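You operate a simulated robot arm through the tools that you are given. There is no shell and no other tool.

You are at the controls of a simulated robot arm. One attempt, no reset.

## Task
Set the cheapest snack and the crate's cheaper can on the console and mark both on the tally. Set down upright: what you pick out.

The check looks at the end state, three seconds after you hand in, the way a careful person would. Anything else that was tipped, shoved, dropped, spilled or broken makes it a failure.

## Robot
A 7-joint arm with a two-finger parallel gripper, fixed in place. Base frame: the origin is at the foot of the arm, x ahead of it, y to its left, z up; the work surface is at about z = 75. Readings come in cm, degrees, newtons and seconds.
Its first joint turns from -166.0 to 166.0 degrees. Payload 4.4 kg.
The TCP is the grasp point between the finger pads, 2.3 cm short of the fingertips. In the tool frame z runs along the fingers and y along their closing line. The gripper opens to 9.4 cm. The fingers are 3.8 cm wide and 1 cm thick; the gripper's body (5.4 by 9.6 cm) begins 3.9 cm behind the TCP.
Orientation is told as [roll, pitch, yaw] about the base's x, y, z axes, in that order, counted from this pose: with the fingers straight down and closing along the base's y, the tool's x points along the base's -x, its y along +y and its z along -z.

## Interface
- The arm moves only by the tool nudge_tool. Its argument "moves" is one flat list of numbers, 7 for each row, row after row: the shift along the tool's x, y, z in cm, then the turn, a rotation vector about the tool's x, y, z in degrees, then the gripper command, from -1 (shut) to 1 (fully open), values between in proportion. In form: [tx, ty, tz, wx, wy, wz, hand, tx, ty, tz, wx, wy, wz, hand, ...]. A call has 1 to 20 rows; each row shifts and turns the commanded pose from where the row before left it, along the tool's axes as they then stand. Each row takes 0.2 s and may step no farther than 5 cm and 8.6 degrees from the row before; otherwise, or with a gripper value out of range, the whole call is refused. Where a pose cannot be reached the arm comes as near as it can. A force on the tool above 40 N (or 10 N above the force at the start of the call, whichever is more), or a blocked arm, ends the call early, and 0.2 s more pass. The fingers move at their own pace (about 10.8 cm/s each) and stop on an object; they squeeze with about 23 N. The grip force told is the motor's: it shows also when the fingers shut on nothing. Time passes only in rows, and 0.2 s behind the last, so rows that do not move let the fingers close. The reply holds the time, the measured pose of the TCP, the force on the tool along the base axes, the opening and the grip force, in the units named above and with some noise, with the torque about the TCP (base axes, N m) and any sound that the robot's microphone picked up.
- Cameras (640 x 400 px; columns grow to the right, rows downward): "scene" is fixed at [22.1, 65.05, 147.41]; the picture's right is [-0.59, -0.81, 0.00], its down [-0.69, 0.51, -0.52] and it looks along [0.42, -0.31, -0.86] (base axes); focal length 310 px, centre (320, 200). "wrist" rides on the gripper at [8.6, 1.6, -7.4] in the tool frame; the picture's right is [-0.18, 0.98, 0.00], its down [-0.58, -0.11, -0.81] and it looks along [-0.79, -0.15, 0.59] (tool axes); focal length 243 px, centre (320, 200). There is no depth. A picture from a camera that has moved, and an enlarged one, comes with that camera's place and axes in the base frame and with its lens.
- get_image(camera): a new picture of that camera. The clock stands still meanwhile.
- inspect(camera, box): a new picture of the part [left, top, right, bottom] of that camera's present view, enlarged. The clock stands still meanwhile.
- hand_in(): hands the job in; it is judged then, once.

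Places have to be worked out from the pictures, the camera data and where the tool is seen. Open the gripper and draw the arm clear of the work before you hand the job in, unless the task says otherwise.

The tools are called after "Request:" as name(argument=value, ...) on one line, values as JSON. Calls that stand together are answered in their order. nudge_tool: Moves the arm, as the interface text tells. Its arguments: {"type":"object","properties":{"moves":{"type":"array","items":{"type":"number"}}},"required":["moves"]} The other tools are called the same way: get_image (camera) takes a picture; inspect (camera, box) takes an enlarged picture of a part of a camera's view; hand_in () hands the job in.

At the start:

```text
time_s: 0.0
position: [57.41, 27.22, 106.53]
tcp_rot: [0.0, 0.0, 0.0]
force: [0.2, 0.0, 0.7]
ft_torque: [0.01, 0.0, 0.01]
width: 9.4
grasp_force: 0.0
```

scene: 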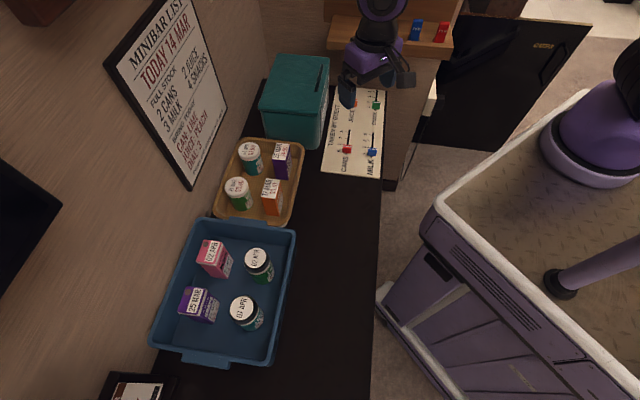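
wrist: 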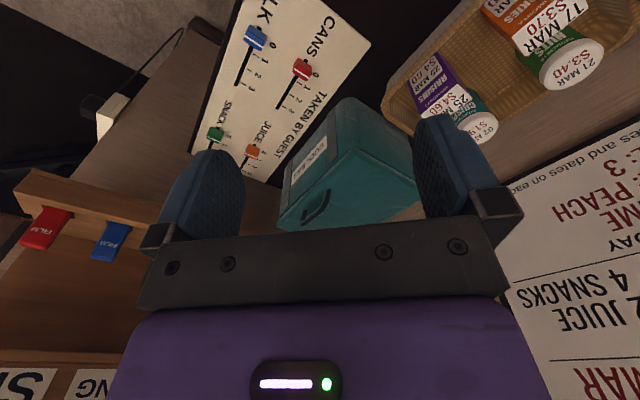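

I'll start by looking closely at the scene: the notice, the basket, the crate and the tally board.

Request:
inspect(camera="scene", box=[100, 0, 240, 190])

Request:
inspect(camera="scene", box=[210, 130, 310, 225])

Request:
inspect(camera="scene", box=[150, 210, 300, 370])

Request:
inspect(camera="scene", box=[300, 70, 400, 190])

Request:
inspect(camera="wrist", box=[380, 0, 640, 160])

Request:
inspect(camera="wrist", box=[180, 0, 400, 190])

Request:
inspect(camera="wrist", box=[480, 120, 640, 400])

Request:
inspect(camera="wrist", box=[0, 180, 160, 400])

Request:
inspect(camera="scene", box=[320, 0, 480, 110])

Request:
inspect(camera="scene", box=[60, 340, 220, 400])

```text
2.11 times, centred on (170, 95) of scene
camera zoom: at [22.1, 65.05, 147.41], right [-0.59, -0.81, 0.0], down [-0.69, 0.51, -0.52], along [0.42, -0.31, -0.86], focal length 653 px, centre (636, 421)
```

zoom: 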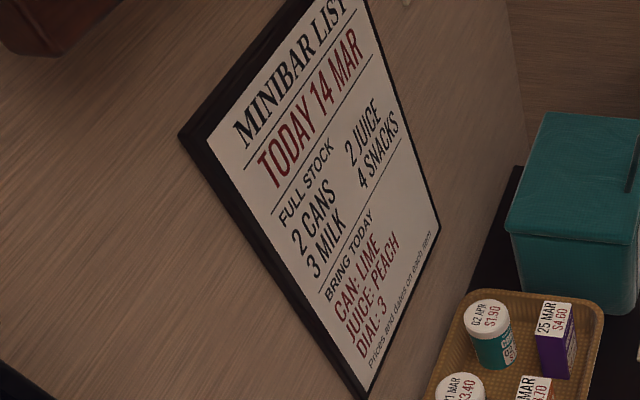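

```text
4.21 times, centred on (260, 178) of scene
camera zoom: at [22.1, 65.05, 147.41], right [-0.59, -0.81, 0.0], down [-0.69, 0.51, -0.52], along [0.42, -0.31, -0.86], focal length 1305 px, centre (573, 295)
```

zoom: 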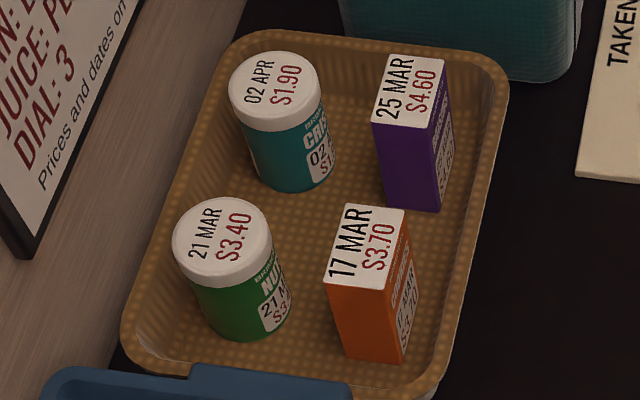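

```text
2.50 times, centred on (225, 290) of scene
camera zoom: at [22.1, 65.05, 147.41], right [-0.59, -0.81, 0.0], down [-0.69, 0.51, -0.52], along [0.42, -0.31, -0.86], focal length 775 px, centre (558, -25)
```

zoom: 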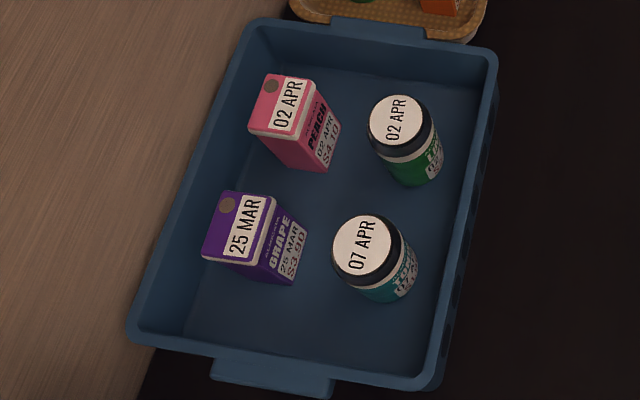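

```text
3.33 times, centred on (350, 130) of scene
camera zoom: at [22.1, 65.05, 147.41], right [-0.59, -0.81, 0.0], down [-0.69, 0.51, -0.52], along [0.42, -0.31, -0.86], focal length 1033 px, centre (220, 433)
```

zoom: 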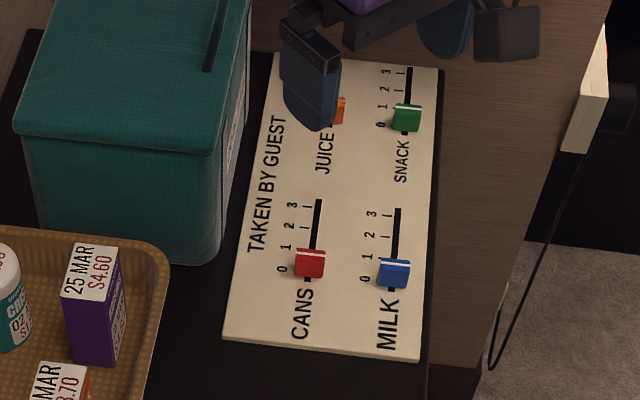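

```text
2.46 times, centred on (510, 80) of wrist
camera zoom: at [48.67, 28.92, 114.08], right [0.18, 0.98, 0.0], down [0.58, -0.11, 0.81], along [0.79, -0.15, -0.59], focal length 597 px, centre (-148, 495)
```

zoom: 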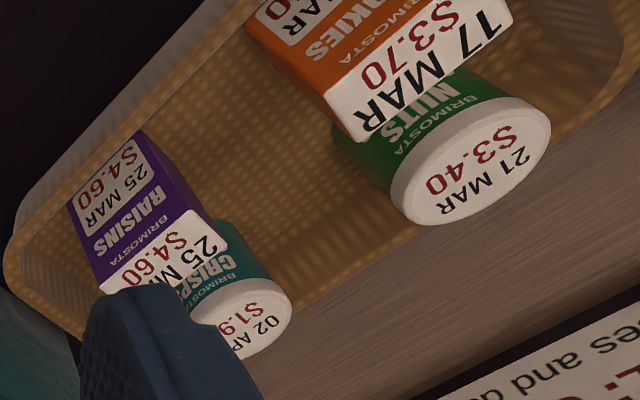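

```text
2.11 times, centred on (290, 95) of wrist
camera zoom: at [48.67, 28.92, 114.08], right [0.18, 0.98, 0.0], down [0.58, -0.11, 0.81], along [0.79, -0.15, -0.59], focal length 511 px, centre (383, 421)
```

zoom: 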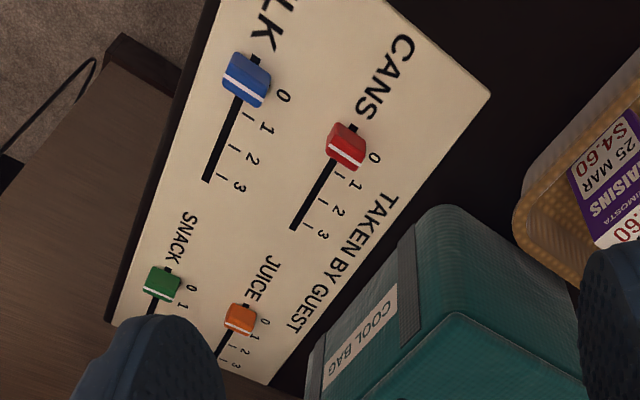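

```text
1.43 times, centred on (560, 260) of wrist
camera zoom: at [48.67, 28.92, 114.08], right [0.18, 0.98, 0.0], down [0.58, -0.11, 0.81], along [0.79, -0.15, -0.59], focal length 347 px, centre (-23, 114)
```

zoom: 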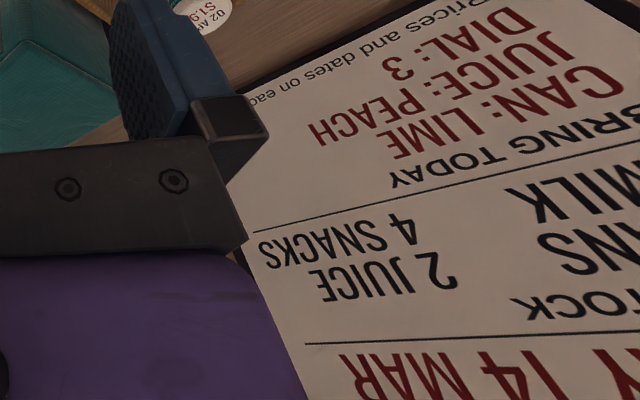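

```text
1.82 times, centred on (80, 290) of wrist
camera zoom: at [48.67, 28.92, 114.08], right [0.18, 0.98, 0.0], down [0.58, -0.11, 0.81], along [0.79, -0.15, -0.59], focal length 441 px, centre (756, 36)
```

zoom: 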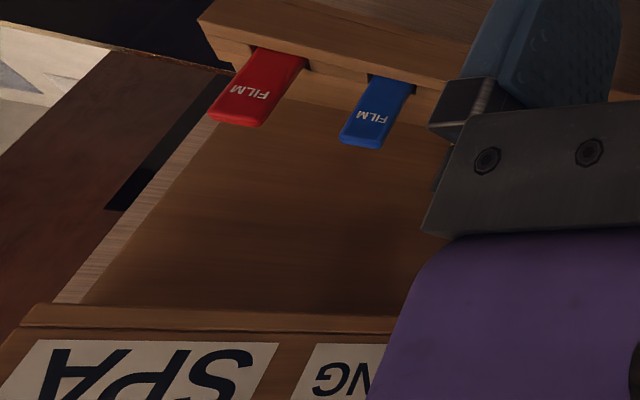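

```text
3.64 times, centred on (400, 55) of scene
camera zoom: at [22.1, 65.05, 147.41], right [-0.59, -0.81, 0.0], down [-0.69, 0.51, -0.52], along [0.42, -0.31, -0.86], focal length 1127 px, centre (29, 727)
```

zoom: 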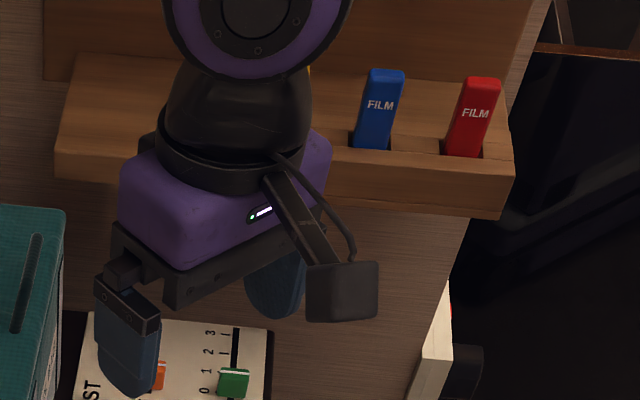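

```text
4.00 times, centred on (140, 370) of scene
camera zoom: at [22.1, 65.05, 147.41], right [-0.59, -0.81, 0.0], down [-0.69, 0.51, -0.52], along [0.42, -0.31, -0.86], focal length 1240 px, centre (1040, -480)
```

zoom: 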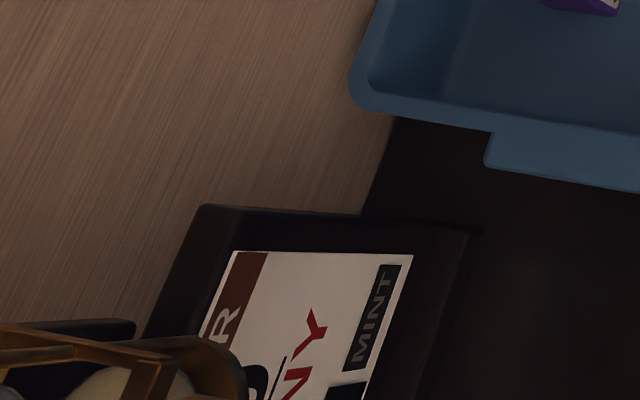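

The notice, basket and crate are readable, but I still need the can prices and a look at what else is around. I'll yaw the wrist camera towards the crate, which stays high and turns in place.

Request:
nudge_tool(moves=[0, 0, 0, 0, 0, -8.5, 1, 0, 0, 0, 0, 0, -8.5, 1, 0, 0, 0, 0, 0, -8.5, 1, 0, 0, 0, 0, 0, -8.5, 1, 0, 0, 0, 0, 0, -8.5, 1])

Request:
get_image(camera="wrist")

Request:
get_image(camera="scene")

```text
time_s: 1.2
position: [57.2, 27.49, 106.57]
tcp_rot: [0.1, -0.1, 42.8]
force: [-0.6, -0.6, -0.4]
ft_torque: [0.02, -0.01, 0.01]
width: 9.41
grasp_force: 0.0
```

```text
taken
camera wrist: at [49.82, 22.63, 114.09], right [-0.53, 0.85, 0.0], down [0.5, 0.31, 0.81], along [0.68, 0.43, -0.59], focal length 243 px, centre (320, 200)
```

wrist: 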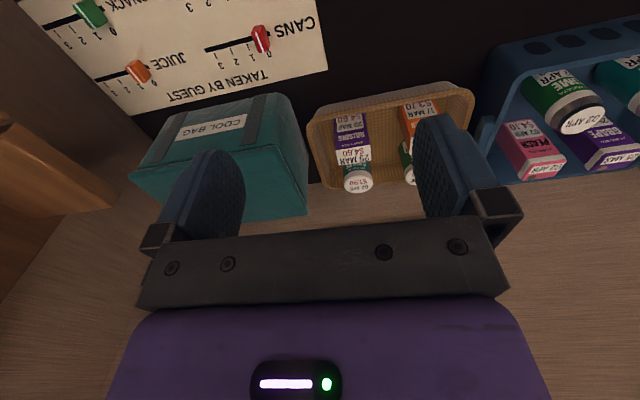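

```text
taken
```

scene: 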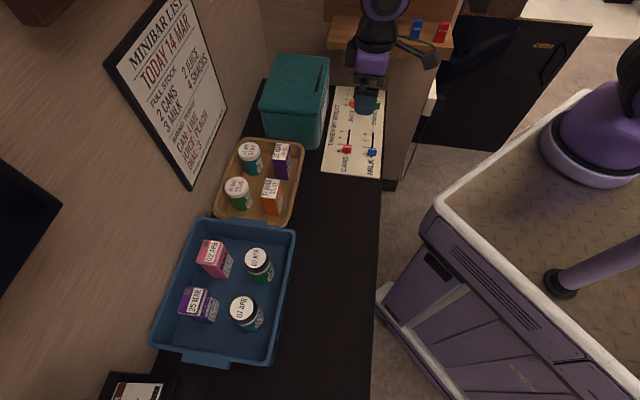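

Turning in place works. I'll keep yawing towards the crate to read the can prices.

Request:
nudge_tool(moves=[0, 0, 0, 0, 0, -8.5, 1, 0, 0, 0, 0, 0, -8.5, 1, 0, 0, 0, 0, 0, -8.5, 1, 0, 0, 0, 0, 0, -8.5, 1])

Request:
get_image(camera="wrist")

Request:
inspect(camera="wrist", box=[300, 0, 640, 200])

```text
time_s: 2.2
position: [57.33, 27.26, 106.62]
tcp_rot: [0.0, 0.0, 76.7]
force: [-0.6, -0.3, -0.3]
ft_torque: [0.04, 0.04, 0.02]
width: 9.41
grasp_force: 0.0
```

```text
taken
camera wrist: at [53.74, 19.23, 114.05], right [-0.91, 0.41, 0.0], down [0.24, 0.54, 0.81], along [0.33, 0.74, -0.59], focal length 243 px, centre (320, 200)
```

wrist: 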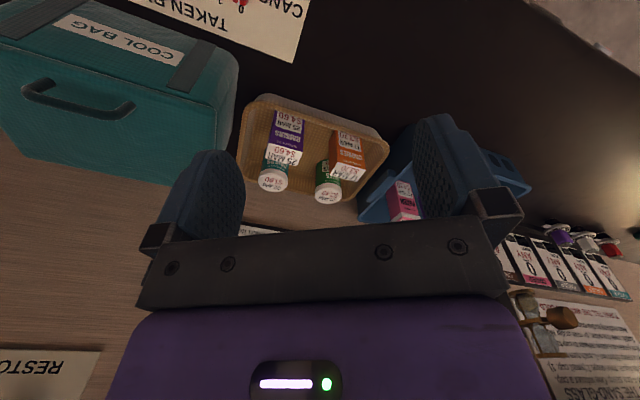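

```text
1.88 times, centred on (470, 100) of wrist
camera zoom: at [53.74, 19.23, 114.05], right [-0.91, 0.41, 0.0], down [0.24, 0.54, 0.81], along [0.33, 0.74, -0.59], focal length 457 px, centre (38, 388)
```

zoom: 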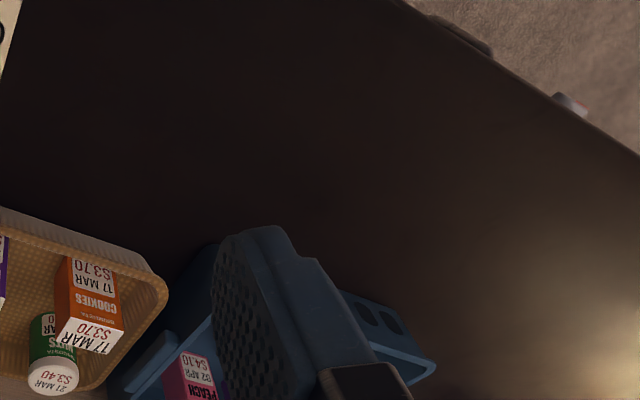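

The cans are out of view from here. I'll yaw back to about 45°, which lines up with the tabletop axes, and slide along the table towards the crate at the same height.

Request:
nudge_tool(moves=[0, 0, 0, 0, 0, 8, 1, 0, 0, 0, 0, 0, 8, 1, 0, 0, 0, 0, 0, 8, 1, 0, 0, 0, 0, 0, 7.7, 1, 0, 4, 0, 0, 0, 0, 1, 0, 4, 0, 0, 0, 0, 1, 0, 4, 0, 0, 0, 0, 1, 0, 4, 0, 0, 0, 0, 1, 0, 4, 0, 0, 0, 0, 1, 0, 4, 0, 0, 0, 0, 1, 0, 4, 0, 0, 0, 0, 1, 0, 4, 0, 0, 0, 0, 1, 0, 4, 0, 0, 0, 0, 1])

Request:
get_image(camera="wrist")

Request:
inspect(camera="wrist", box=[160, 0, 480, 200])

Request:
inspect(camera="wrist", box=[440, 0, 640, 200])

Request:
get_image(camera="scene")

```text
time_s: 5.0
position: [31.93, 52.82, 106.59]
tcp_rot: [0.0, 0.0, 44.8]
force: [0.7, 0.0, 0.1]
ft_torque: [0.02, 0.04, -0.02]
width: 9.39
grasp_force: 0.0
```

```text
taken
camera wrist: at [24.69, 47.88, 113.99], right [-0.56, 0.83, 0.0], down [0.49, 0.33, 0.81], along [0.67, 0.45, -0.59], focal length 243 px, centre (320, 200)
```

wrist: 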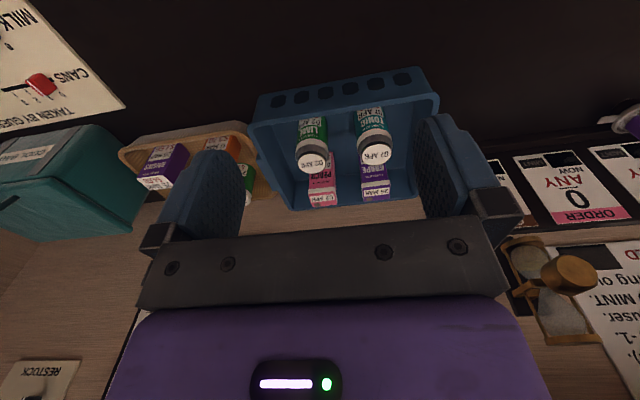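

```text
2.00 times, centred on (320, 100) of wrist
camera zoom: at [24.69, 47.88, 113.99], right [-0.56, 0.83, 0.0], down [0.49, 0.33, 0.81], along [0.67, 0.45, -0.59], focal length 485 px, centre (320, 400)
```

zoom: 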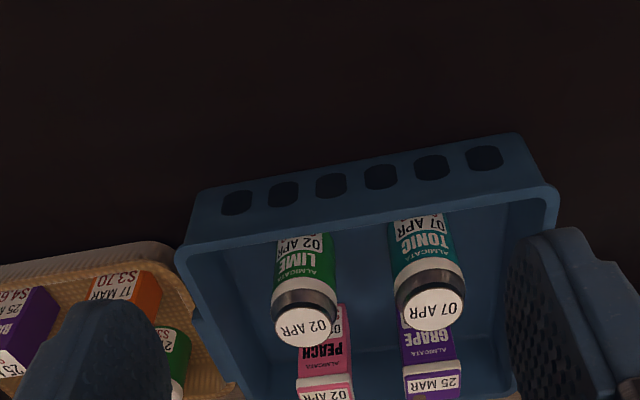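

```text
2.00 times, centred on (540, 100) of wrist
camera zoom: at [24.69, 47.88, 113.99], right [-0.56, 0.83, 0.0], down [0.49, 0.33, 0.81], along [0.67, 0.45, -0.59], focal length 485 px, centre (-120, 400)
```

zoom: 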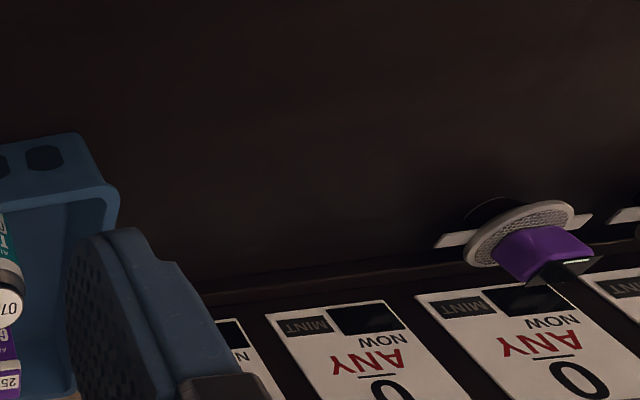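

```text
taken
```

scene: 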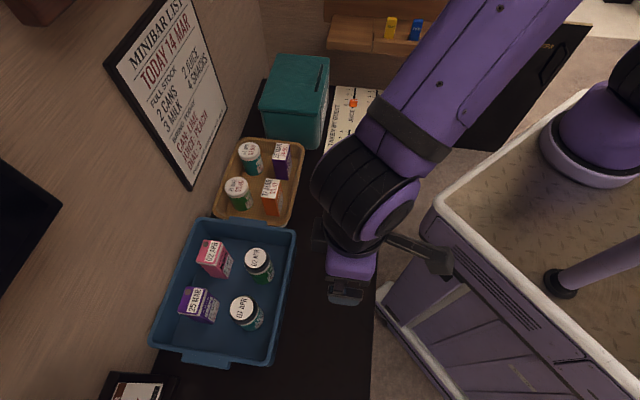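

Lime and tonic are identified, but the crate wall hides the prices. I'll try a tighter scene zoom before moving.

Request:
inspect(camera="scene", box=[225, 235, 285, 340])

Request:
inspect(camera="scene", box=[245, 245, 280, 290])

Request:
inspect(camera="scene", box=[230, 290, 270, 340])

```text
3.81 times, centred on (255, 288) of scene
camera zoom: at [22.1, 65.05, 147.41], right [-0.59, -0.81, 0.0], down [-0.69, 0.51, -0.52], along [0.42, -0.31, -0.86], focal length 1181 px, centre (568, -133)
```

zoom: 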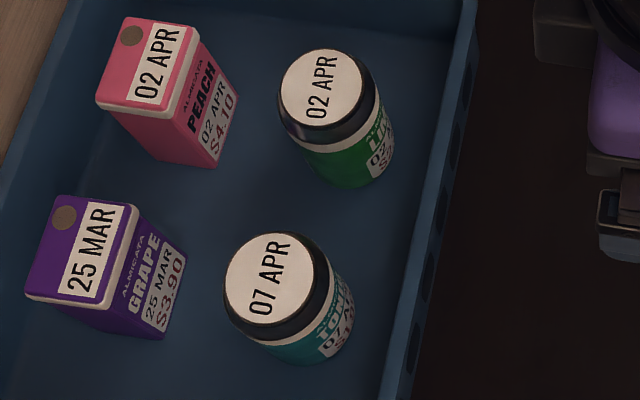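

```text
8.89 times, centred on (262, 268) of scene
camera zoom: at [22.1, 65.05, 147.41], right [-0.59, -0.81, 0.0], down [-0.69, 0.51, -0.52], along [0.42, -0.31, -0.86], focal length 2755 px, centre (831, -400)
```

zoom: 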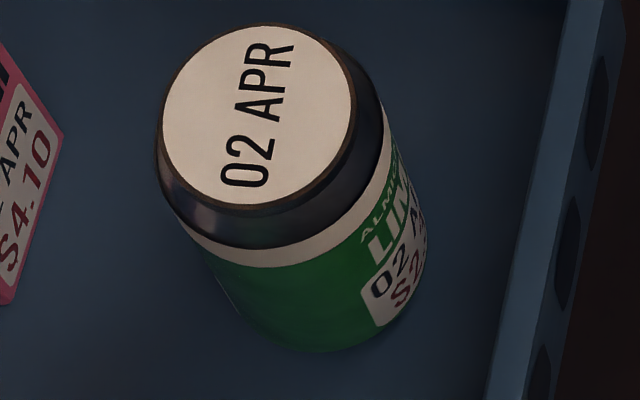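

```text
8.00 times, centred on (250, 315) of scene
camera zoom: at [22.1, 65.05, 147.41], right [-0.59, -0.81, 0.0], down [-0.69, 0.51, -0.52], along [0.42, -0.31, -0.86], focal length 2480 px, centre (880, -720)
```

zoom: 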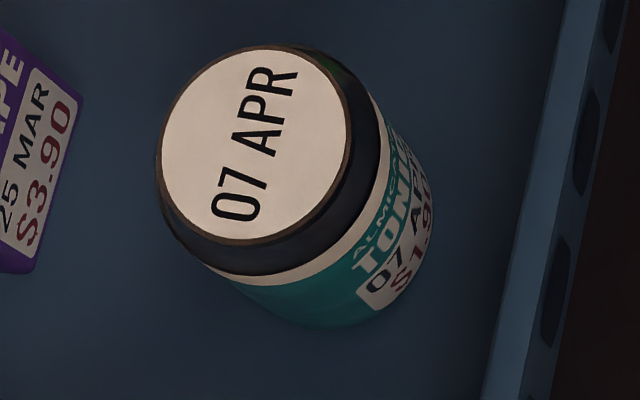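

The scene zoom shows lime at $2.xx and tonic at $1.xx. I'll move a little closer and higher to confirm both prices from the wrist camera.

Request:
nudge_tool(moves=[-3, 0, -2, 0, 0, 0, 1, -3, 0, -2, 0, 0, 0, 1])

Request:
get_image(camera="wrist")

Request:
inspect(camera="wrist", box=[260, 30, 420, 180])

Request:
inspect(camera="wrist", box=[340, 70, 400, 130])

Request:
inspect(camera="wrist", box=[280, 70, 340, 130])

```text
time_s: 5.6
position: [36.08, 57.06, 110.51]
tcp_rot: [0.0, 0.1, 44.9]
force: [0.5, 0.2, 0.4]
ft_torque: [-0.01, -0.02, 0.03]
width: 9.38
grasp_force: 0.0
```

```text
taken
camera wrist: at [28.76, 52.12, 118.04], right [-0.56, 0.83, 0.0], down [0.49, 0.33, 0.81], along [0.67, 0.45, -0.59], focal length 243 px, centre (320, 200)
```

wrist: 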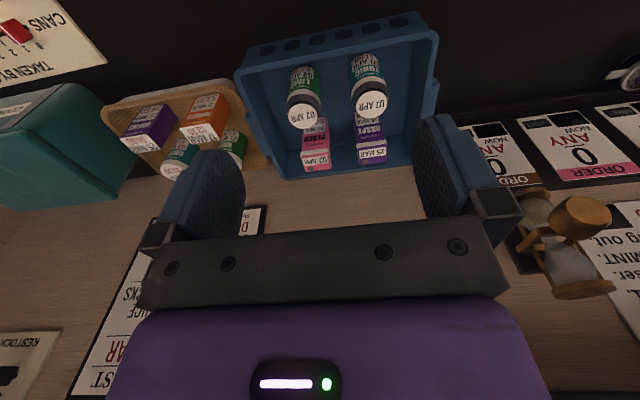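

```text
2.67 times, centred on (340, 105) of wrist
camera zoom: at [28.76, 52.12, 118.04], right [-0.56, 0.83, 0.0], down [0.49, 0.33, 0.81], along [0.67, 0.45, -0.59], focal length 647 px, centre (267, 453)
```

zoom: 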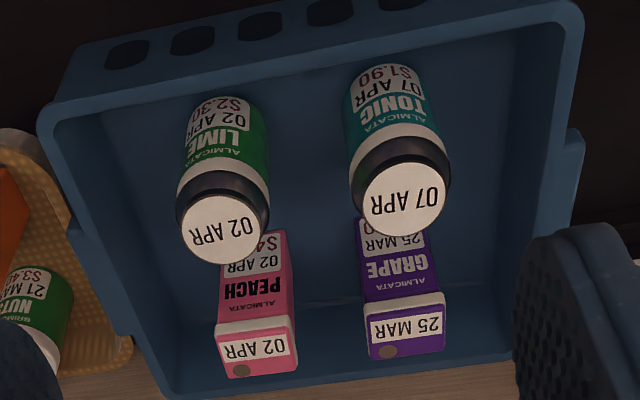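

```text
6.67 times, centred on (370, 100) of wrist
camera zoom: at [28.76, 52.12, 118.04], right [-0.56, 0.83, 0.0], down [0.49, 0.33, 0.81], along [0.67, 0.45, -0.59], focal length 1618 px, centre (-13, 867)
```

zoom: 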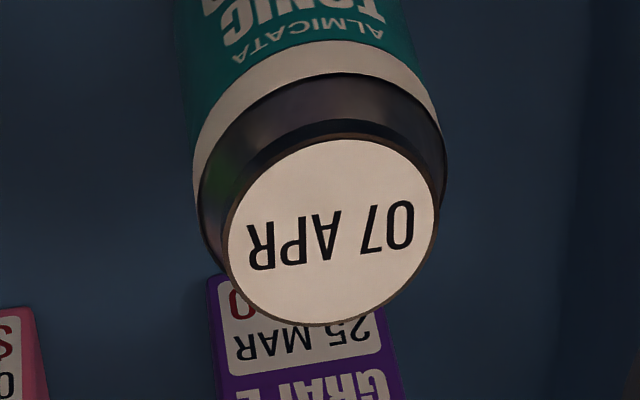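

```text
6.67 times, centred on (310, 100) of wrist
camera zoom: at [28.76, 52.12, 118.04], right [-0.56, 0.83, 0.0], down [0.49, 0.33, 0.81], along [0.67, 0.45, -0.59], focal length 1618 px, centre (387, 867)
```

zoom: 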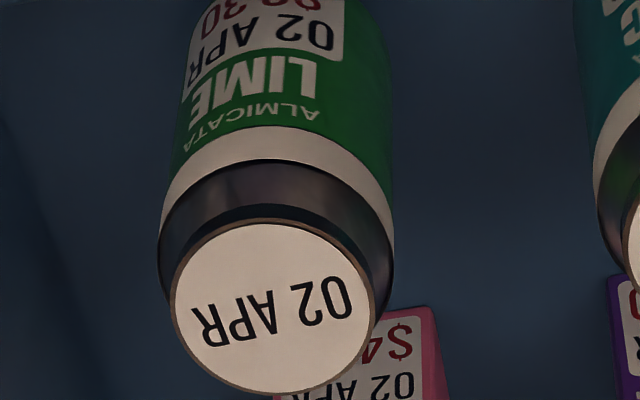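

Tonic is $1.90 and lime $2.30, so tonic is the cheaper can. Crisps at $1.90 is the cheapest snack. I place the tonic can at about (41.0, 69.0) with its top near z = 87.4, so I'll move above it and come down to z ≈ 98 to check alignment.

Request:
nudge_tool(moves=[-4, 1.66, 0, 0, 0, 0, 0.8, -4, 1.66, 0, 0, 0, 0, 0.8, -3.9, 1.66, 0, 0, 0, 0, 0.8, 0, 0, 4, 0, 0, 0, 0.8, 0, 0, 4, 0, 0, 0, 0.8, 0, 0, 4, 0, 0, 0, 0.8, 0, 0, 0, 0, 0, 0, 0.8])

Request:
get_image(camera="wrist")

Request:
get_image(camera="scene")

Request:
inspect(camera="scene", box=[150, 210, 350, 370])

```text
time_s: 7.2
position: [40.85, 68.98, 98.41]
tcp_rot: [0.0, -0.1, 44.8]
force: [0.1, -0.4, -1.0]
ft_torque: [0.01, 0.02, 0.0]
width: 8.46
grasp_force: 0.0
```

```text
taken
camera wrist: at [33.69, 64.01, 105.89], right [-0.56, 0.83, 0.0], down [0.49, 0.33, 0.81], along [0.67, 0.45, -0.59], focal length 243 px, centre (320, 200)
```

wrist: 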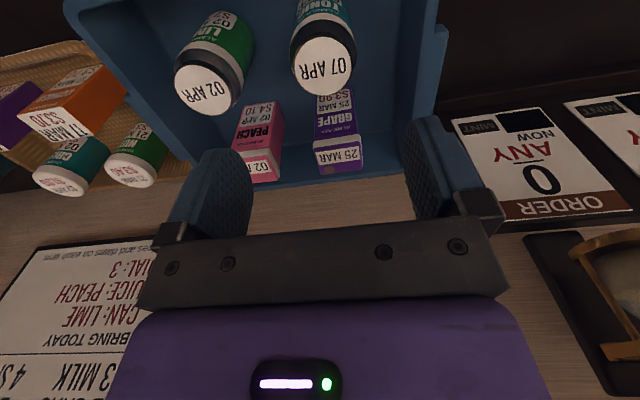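

```text
taken
```

scene: 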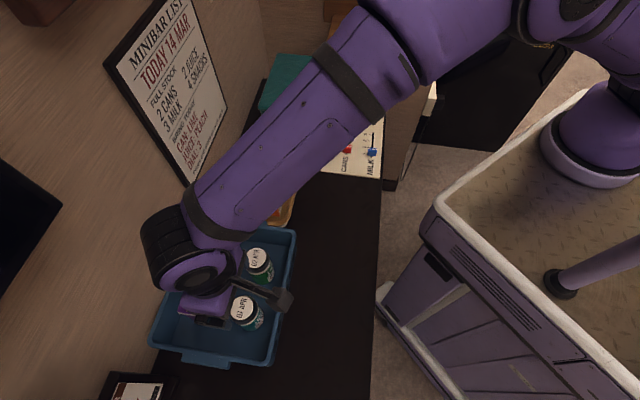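

```text
2.50 times, centred on (250, 290) of scene
camera zoom: at [22.1, 65.05, 147.41], right [-0.59, -0.81, 0.0], down [-0.69, 0.51, -0.52], along [0.42, -0.31, -0.86], focal length 775 px, centre (495, -25)
```

zoom: 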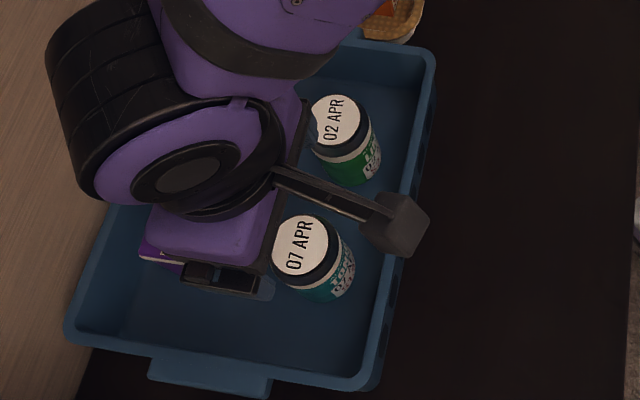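

The alignment projects to within 0.3 cm of the can's centre. I'll descend to TCP z ≈ 84.8 with the fingers straddling the can and check before closing.

Request:
nudge_tool(moves=[0, 0, 4, 0, 0, 0, 0.8, 0, 0, 4, 0, 0, 0, 0.8, 0, 0, 3, 0, 0, 0, 0.8, 0, 0, 2.5, 0, 0, 0, 0.8, 0, 0, 0, 0, 0, 0, 0.8])

Request:
get_image(camera="wrist")

Request:
inspect(camera="scene", box=[150, 210, 350, 370])

```text
time_s: 8.4
position: [41.17, 69.03, 84.97]
tcp_rot: [0.0, 0.1, 44.7]
force: [-0.1, 0.2, -0.4]
ft_torque: [0.03, -0.02, -0.02]
width: 8.48
grasp_force: 0.1
```

```text
taken
camera wrist: at [33.87, 64.09, 92.48], right [-0.56, 0.83, 0.0], down [0.49, 0.33, 0.81], along [0.67, 0.45, -0.59], focal length 243 px, centre (320, 200)
```

wrist: 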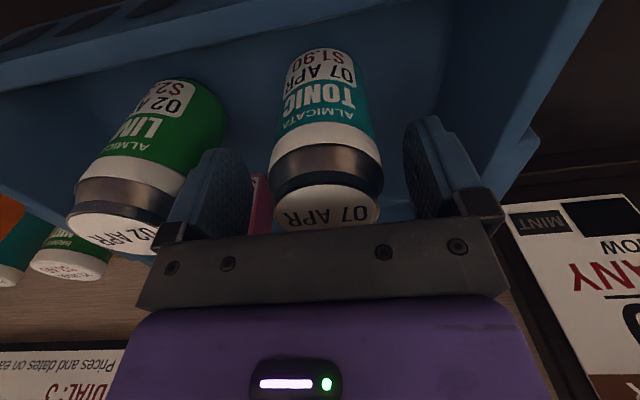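

```text
2.50 times, centred on (250, 290) of scene
camera zoom: at [22.1, 65.05, 147.41], right [-0.59, -0.81, 0.0], down [-0.69, 0.51, -0.52], along [0.42, -0.31, -0.86], focal length 775 px, centre (495, -25)
```

zoom: 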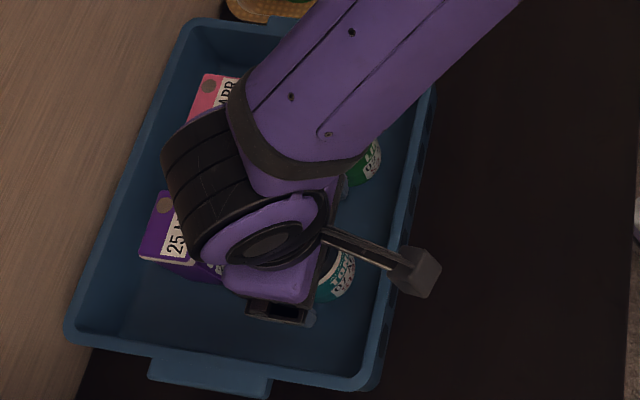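

The can sits between the fingers, and its top at z ≈ 86.7 is still 2 cm below the gripper body. I'll lower 1 cm more, then close.

Request:
nudge_tool(moves=[0, 0, 0.9, 0, 0, 0, 0.8, 0, 0, 0, 0, 0, 0, 0.8, 0, 0, 0, 0, 0, 0, 0.3, 0, 0, 0, 0, 0, 0, -1, 0, 0, 0, 0, 0, 0, -1, 0, 0, 0, 0, 0, 0, -1])

Request:
get_image(camera="wrist")

```text
time_s: 9.8
position: [41.19, 69.08, 84.11]
tcp_rot: [0.0, 0.0, 44.8]
force: [-0.1, 1.5, 0.8]
ft_torque: [0.03, -0.05, -0.01]
width: 5.23
grasp_force: 22.6
```

```text
taken
camera wrist: at [33.9, 64.1, 91.58], right [-0.56, 0.83, 0.0], down [0.49, 0.33, 0.81], along [0.67, 0.45, -0.59], focal length 243 px, centre (320, 200)
```

wrist: 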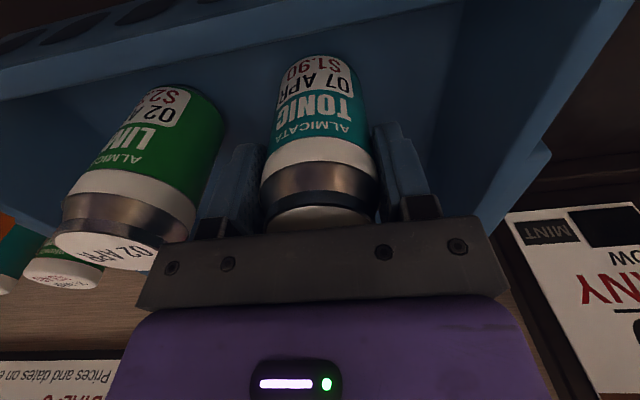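

Grip is firm (5.23 cm, 22.6 N). I'll lift straight up clear of the crate rim.

Request:
nudge_tool(moves=[0, 0, -1, 0, 0, 0, -1, 0, 0, -2, 0, 0, 0, -1, 0, 0, -3, 0, 0, 0, -1, 0, 0, -3, 0, 0, 0, -1, 0, 0, -3, 0, 0, 0, -1, 0, 0, -3, 0, 0, 0, -1, 0, 0, -1, 0, 0, 0, -1, 0, 0, 0, 0, 0, 0, -1])

Request:
get_image(camera="wrist")

Request:
get_image(camera="scene")

```text
time_s: 11.6
position: [41.19, 68.89, 100.13]
tcp_rot: [0.0, 0.1, 44.9]
force: [0.7, 0.0, -2.2]
ft_torque: [-0.01, 0.0, 0.03]
width: 5.25
grasp_force: 23.3
```

```text
taken
camera wrist: at [33.95, 63.95, 107.63], right [-0.56, 0.83, 0.0], down [0.49, 0.33, 0.81], along [0.67, 0.45, -0.59], focal length 243 px, centre (320, 200)
```

wrist: 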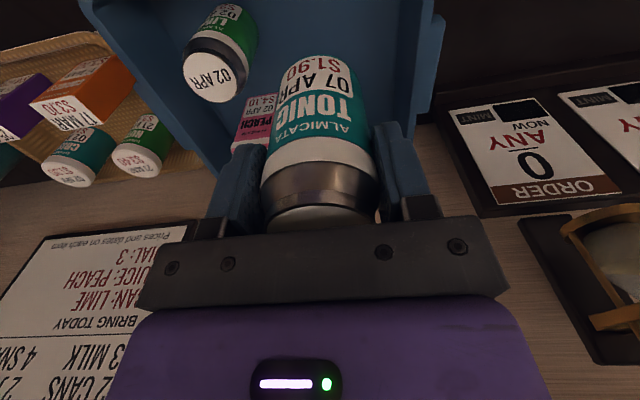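

```text
taken
```

scene: 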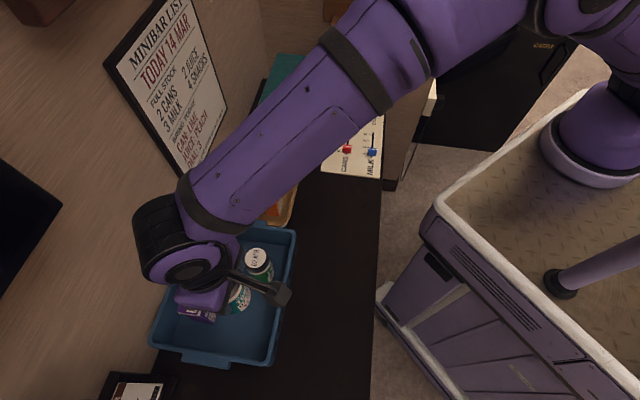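

The can is clear of the crate. I'll carry it to the open dark tabletop at about (32.7, 52.5), in front of the crate, and start lowering.

Request:
nudge_tool(moves=[3, -1, 0, 0, 0, 0, -1, 3, -1, 0, 0, 0, 0, -1, 3, -1, 0, 0, 0, 0, -1, 3, -1, 0, 0, 0, 0, -1, 3, -1, 0, 0, 0, 0, -1, 2.5, -1, 0, 0, 0, 0, -1, 0, 0, 3, 0, 0, 0, -1, 0, 0, 3, 0, 0, 0, -1, 0, 0, 3, 0, 0, 0, -1, 0, 0, 3, 0, 0, 0, -1, 0, 0, 2, 0, 0, 0, -1, 0, 0, 0, 0, 0, 0, -1])

Request:
get_image(camera="wrist")

Request:
get_image(camera="scene")

```text
time_s: 14.2
position: [33.0, 52.5, 86.25]
tcp_rot: [-0.1, 0.0, 44.9]
force: [-0.4, 0.7, -1.9]
ft_torque: [0.0, 0.0, 0.01]
width: 5.27
grasp_force: 22.8
```

```text
taken
camera wrist: at [25.79, 47.49, 93.65], right [-0.56, 0.83, 0.0], down [0.49, 0.33, 0.81], along [0.67, 0.45, -0.59], focal length 243 px, centre (320, 200)
```

wrist: 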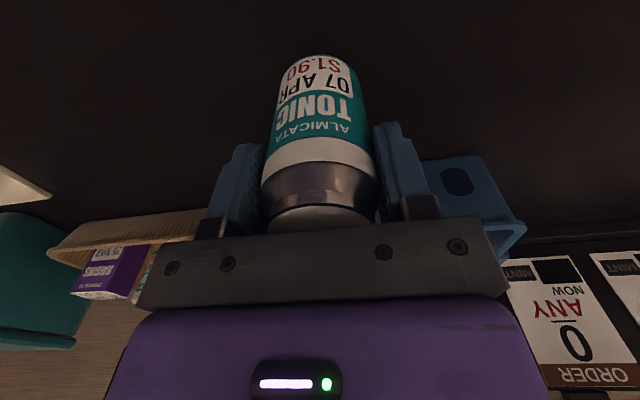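

```text
taken
```

scene: 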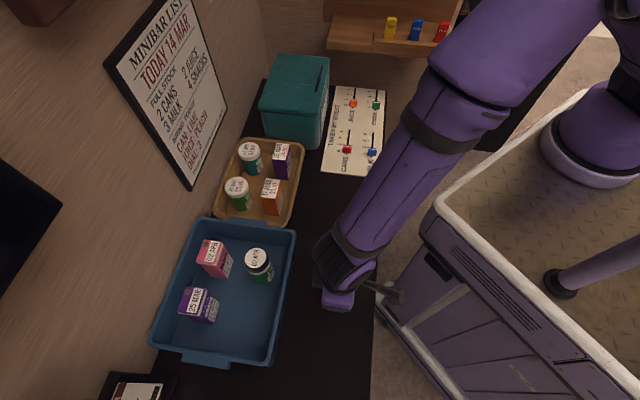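

The can is over clear tabletop. I'll lower to just above contact, then go down in small steps while watching the force.

Request:
nudge_tool(moves=[0, 0, 1, 0, 0, 0, -1, 0, 0, 0.8, 0, 0, 0, -1, 0, 0, 0, 0, 0, 0, -1])

Request:
nudge_tool(moves=[0, 0, 0.2, 0, 0, 0, -1, 0, 0, 0.2, 0, 0, 0, -1])

```text
time_s: 15.0
position: [32.93, 52.46, 84.35]
tcp_rot: [0.0, 0.0, 44.9]
force: [0.6, -1.0, -1.6]
ft_torque: [0.01, 0.0, 0.01]
width: 5.27
grasp_force: 23.1
```

```text
time_s: 15.6
position: [32.9, 52.43, 83.93]
tcp_rot: [0.0, 0.1, 44.7]
force: [-0.1, -0.5, -1.8]
ft_torque: [-0.01, 0.01, 0.01]
width: 5.27
grasp_force: 23.0
```

No contact yet (force still −1.8 N, just the can's weight). Continuing in small steps.

Request:
nudge_tool(moves=[0, 0, 0.2, 0, 0, 0, -1, 0, 0, 0, 0, 0, 0, -1])

Request:
nudge_tool(moves=[0, 0, 0.15, 0, 0, 0, -1, 0, 0, 0, 0, 0, 0, -1])

```text
time_s: 16.2
position: [33.04, 52.5, 83.68]
tcp_rot: [0.0, 0.1, 44.8]
force: [-0.6, 0.1, -1.9]
ft_torque: [-0.02, -0.03, -0.02]
width: 5.24
grasp_force: 22.9
```

```text
time_s: 16.8
position: [33.0, 52.4, 83.51]
tcp_rot: [0.0, 0.1, 44.8]
force: [0.3, 0.1, -2.0]
ft_torque: [0.0, 0.01, 0.02]
width: 5.23
grasp_force: 23.1
```

Still no contact at TCP z = 83.5. I'll keep stepping down.

Request:
nudge_tool(moves=[0, 0, 0.15, 0, 0, 0, -1, 0, 0, 0, 0, 0, 0, -1])

Request:
nudge_tool(moves=[0, 0, 0.15, 0, 0, 0, -1, 0, 0, 0, 0, 0, 0, -1])

```text
time_s: 17.4
position: [32.89, 52.58, 83.51]
tcp_rot: [0.0, 0.0, 44.8]
force: [0.5, -2.7, 8.7]
ft_torque: [-0.25, -0.03, 0.01]
width: 5.25
grasp_force: 22.9
```

```text
time_s: 18.0
position: [32.98, 52.46, 83.43]
tcp_rot: [0.1, -0.2, 44.8]
force: [1.4, -2.0, 25.0]
ft_torque: [-0.15, -0.22, -0.03]
width: 5.26
grasp_force: 23.5
```

Contact: 25 N upward at TCP z = 83.4, so the can is on the table. I'll relieve the pressure, open the fingers slowly, and back straight up.

Request:
nudge_tool(moves=[0, 0, -0.2, 0, 0, 0, -1, 0, 0, 0, 0, 0, 0, 0.2, 0, 0, 0, 0, 0, 0, 0.5, 0, 0, 0, 0, 0, 0, 0.8, 0, 0, 0, 0, 0, 0, 0.8])

Request:
get_image(camera="wrist")

```text
time_s: 19.2
position: [33.0, 52.41, 83.38]
tcp_rot: [0.1, 0.0, 44.8]
force: [-0.4, -0.3, -0.9]
ft_torque: [0.0, 0.04, 0.03]
width: 8.44
grasp_force: 0.1
```

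```text
taken
camera wrist: at [25.72, 47.48, 90.96], right [-0.56, 0.83, 0.0], down [0.49, 0.33, 0.81], along [0.67, 0.45, -0.59], focal length 243 px, centre (320, 200)
```

wrist: 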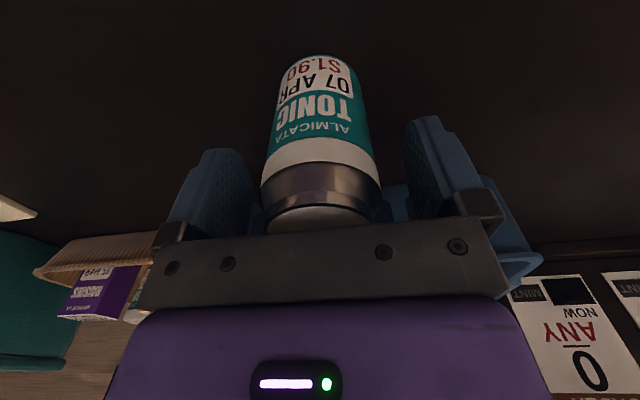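

The can is standing freely with the fingers clear. I'll rise straight up and check it.

Request:
nudge_tool(moves=[0, 0, -1, 0, 0, 0, 0.8, 0, 0, -3, 0, 0, 0, 0.8, 0, 0, -4, 0, 0, 0, 0.8, 0, 0, -4, 0, 0, 0, 0.8, 0, 0, -4, 0, 0, 0, 0.8, 0, 0, -4, 0, 0, 0, 0.8, 0, 0, -4, 0, 0, 0, 0.8])

Request:
get_image(camera="wrist")

Request:
get_image(camera="scene")

```text
time_s: 20.8
position: [32.97, 52.27, 107.47]
tcp_rot: [-0.1, 0.1, 44.9]
force: [1.2, 1.1, -0.9]
ft_torque: [0.0, 0.01, 0.02]
width: 8.5
grasp_force: 0.0
```

```text
taken
camera wrist: at [25.72, 47.35, 114.98], right [-0.56, 0.83, 0.0], down [0.49, 0.33, 0.81], along [0.67, 0.45, -0.59], focal length 243 px, centre (320, 200)
```

wrist: 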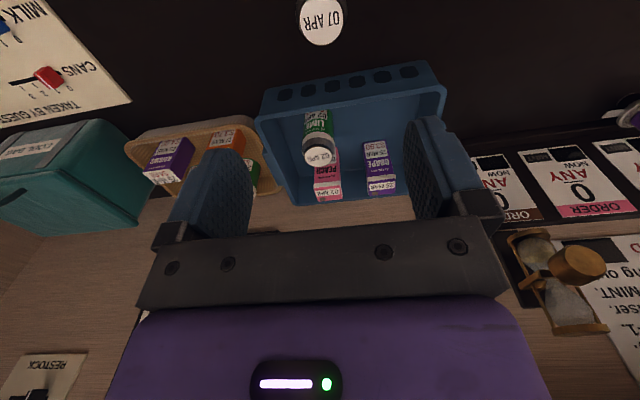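

```text
taken
```

scene: 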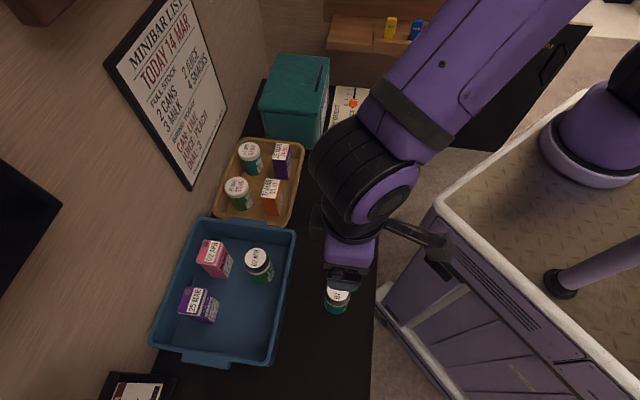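

The can stands upright at about (33.0, 52.4). Next I'll slide over in front of the basket, staying high, to locate the crisps tub.

Request:
nudge_tool(moves=[0, -4, 0, 0, 0, 0, 0.8, 0, -4, 0, 0, 0, 0, 0.8, 0, -4, 0, 0, 0, 0, 0.8, 0, -4, 0, 0, 0, 0, 0.8, -1, -4, 0, 0, 0, 0, 0.8, -2, -4, 0, 0, 0, 0, 0.8, -2, -4, -1, 0, 0, 0, 0.8, -2, -4, -1, 0, 0, 0, 0.8, 0, 0, 0, 0, 0, 0, 0.8])

Request:
get_image(camera="wrist")

Request:
inspect(camera="wrist", box=[220, 0, 480, 190])

Request:
get_image(camera="scene")

```text
time_s: 22.8
position: [60.61, 34.94, 109.39]
tcp_rot: [0.0, 0.1, 44.9]
force: [-0.2, 0.1, 0.1]
ft_torque: [-0.04, 0.0, 0.0]
width: 8.49
grasp_force: 0.0
```

```text
taken
camera wrist: at [53.35, 29.83, 116.95], right [-0.56, 0.83, 0.0], down [0.49, 0.33, 0.81], along [0.67, 0.45, -0.59], focal length 243 px, centre (320, 200)
```

wrist: 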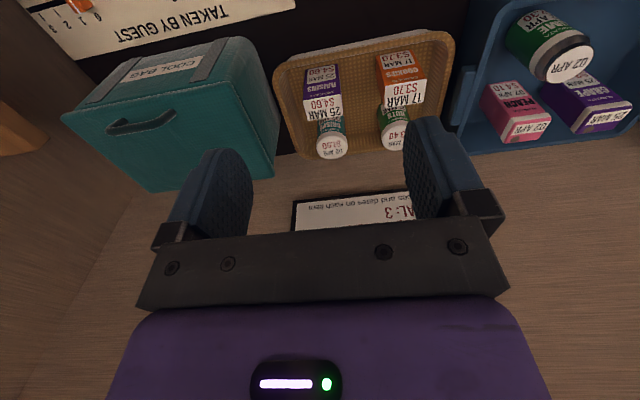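

```text
2.11 times, centred on (350, 95) of wrist
camera zoom: at [53.35, 29.83, 116.95], right [-0.56, 0.83, 0.0], down [0.49, 0.33, 0.81], along [0.67, 0.45, -0.59], focal length 511 px, centre (257, 421)
```

zoom: 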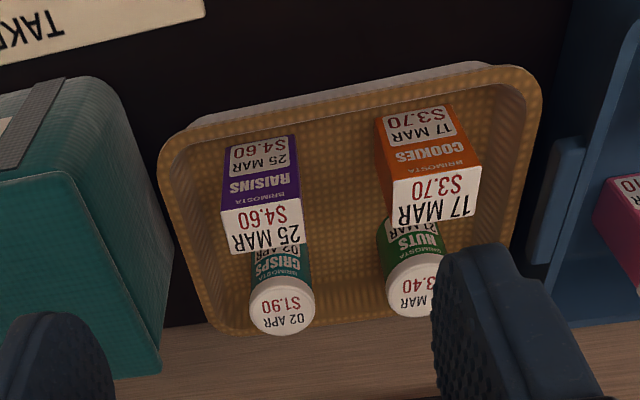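

```text
taken
```

scene: 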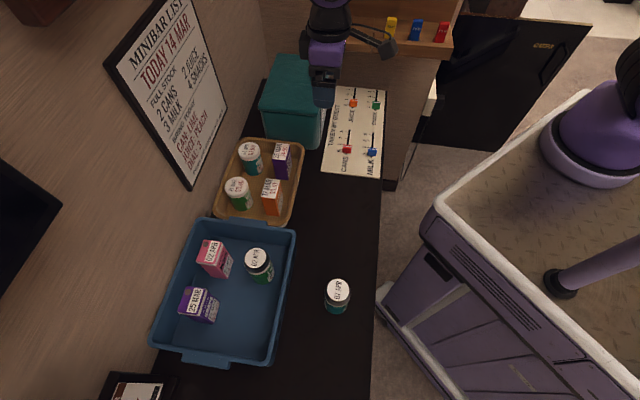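

The tonic can stands upright on the console. The crisps tub triangulates to about (76.9, 48.2) with its top near z = 83, close to the wall and frame. I'll zoom in on the arm's wrist to judge how much room it needs there.

Request:
inspect(camera="scene", box=[260, 0, 440, 115])

Request:
inspect(camera="wrist", box=[240, 130, 440, 255])

```text
3.48 times, centred on (350, 58) of scene
camera zoom: at [22.1, 65.05, 147.41], right [-0.59, -0.81, 0.0], down [-0.69, 0.51, -0.52], along [0.42, -0.31, -0.86], focal length 1078 px, centre (216, 696)
```

zoom: 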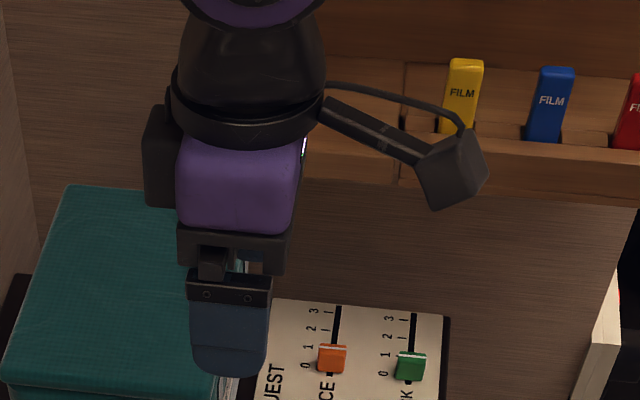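

```text
3.20 times, centred on (340, 192) of wrist
camera zoom: at [53.35, 29.83, 116.95], right [-0.56, 0.83, 0.0], down [0.49, 0.33, 0.81], along [0.67, 0.45, -0.59], focal length 776 px, centre (256, 224)
```

zoom: 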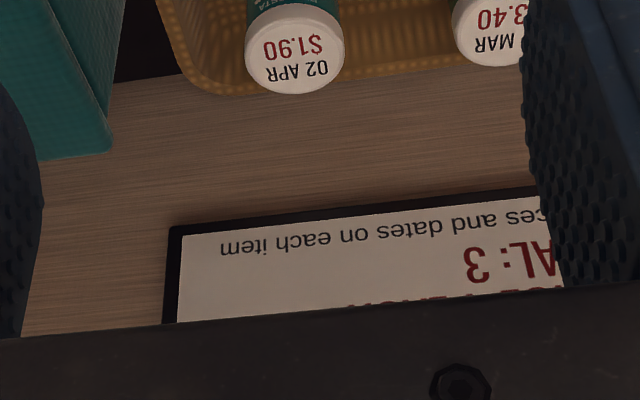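

The wrist joint sits about 14 cm above the TCP and bulges about 5.5 cm wall-ward, so a vertical tool over the crisps would come close to the frame. I'll use yaw ≈ 20° and a 10° lean back towards the robot. That leaves about 2 cm at the frame and keeps the camera over the gap between the raisins and cookies. I'll reorient here first.

Request:
nudge_tool(moves=[0, 0, 0, 0, 0, 8.3, 0.7, 0, 0, 0, 0, 0, 8.3, 0.7, 0, 0, 0, 0, 0, 8.3, 0.7, 0, 0, 0, 0, -5, 0, 0.7, 0, 0, 0, 0, -5, 0, 0.7, 0, 0, 0, 0, 0, 0, 0.7])

Request:
get_image(camera="wrist")

```text
time_s: 24.2
position: [60.43, 34.71, 109.46]
tcp_rot: [0.0, -10.0, 19.9]
force: [0.4, -0.8, -0.4]
ft_torque: [0.02, -0.02, 0.01]
width: 7.97
grasp_force: 0.0
```

```text
taken
camera wrist: at [50.69, 32.82, 115.39], right [-0.16, 0.99, 0.03], down [0.44, 0.04, 0.9], along [0.88, 0.16, -0.44], focal length 243 px, centre (320, 200)
```

wrist: 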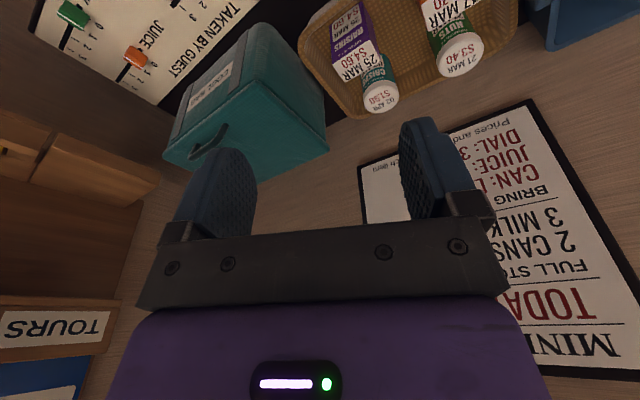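

The orientation is now [0, −10, 20] as planned. I'll move most of the way towards the tub at z ≈ 104 and check clearance to the frame.

Request:
nudge_tool(moves=[-3.27, 1.31, 1.96, 0, 0, 0, 0.7, -3.27, 1.31, 1.96, 0, 0, 0, 0.7, -3.27, 1.31, 1.96, 0, 0, 0, 0.7, -3.27, 1.31, 1.96, 0, 0, 0, 0.7, 0, 0, 0, 0, 0, 0, 0.7])

Request:
get_image(camera="wrist")

Request:
get_image(camera="scene")

Request:
inspect(camera="scene", box=[180, 20, 400, 220])

```text
time_s: 25.4
position: [72.14, 44.3, 104.07]
tcp_rot: [0.0, -10.0, 19.9]
force: [0.5, -1.0, 0.4]
ft_torque: [0.01, 0.0, -0.02]
width: 8.01
grasp_force: 0.1
```

```text
taken
camera wrist: at [62.23, 42.5, 109.83], right [-0.16, 0.99, 0.03], down [0.44, 0.05, 0.9], along [0.88, 0.16, -0.44], focal length 243 px, centre (320, 200)
```

wrist: 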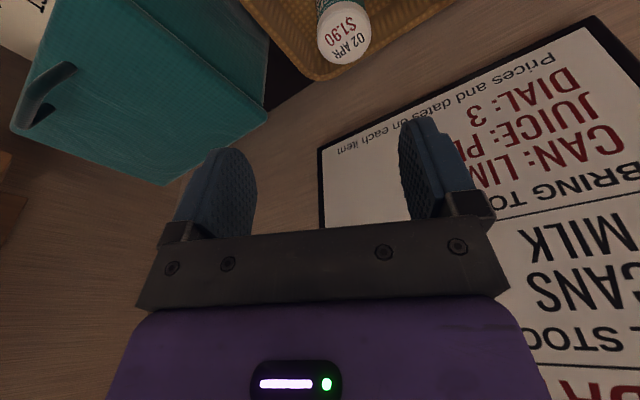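

```text
taken
```

scene: 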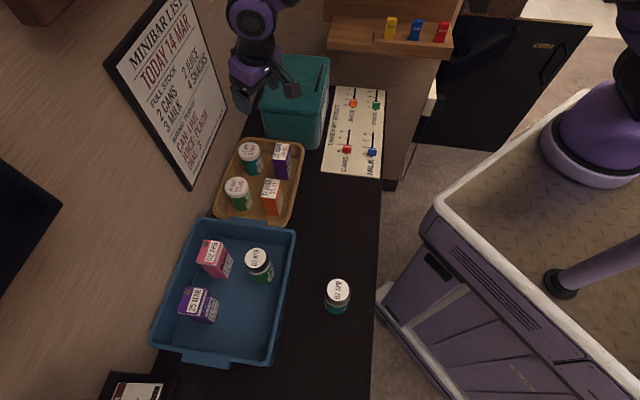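

```text
2.00 times, centred on (290, 120) of scene
camera zoom: at [22.1, 65.05, 147.41], right [-0.59, -0.81, 0.0], down [-0.69, 0.51, -0.52], along [0.42, -0.31, -0.86], focal length 620 px, centre (380, 360)
```

zoom: 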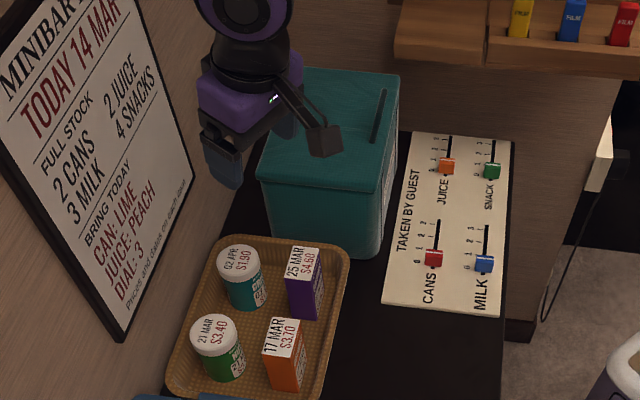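

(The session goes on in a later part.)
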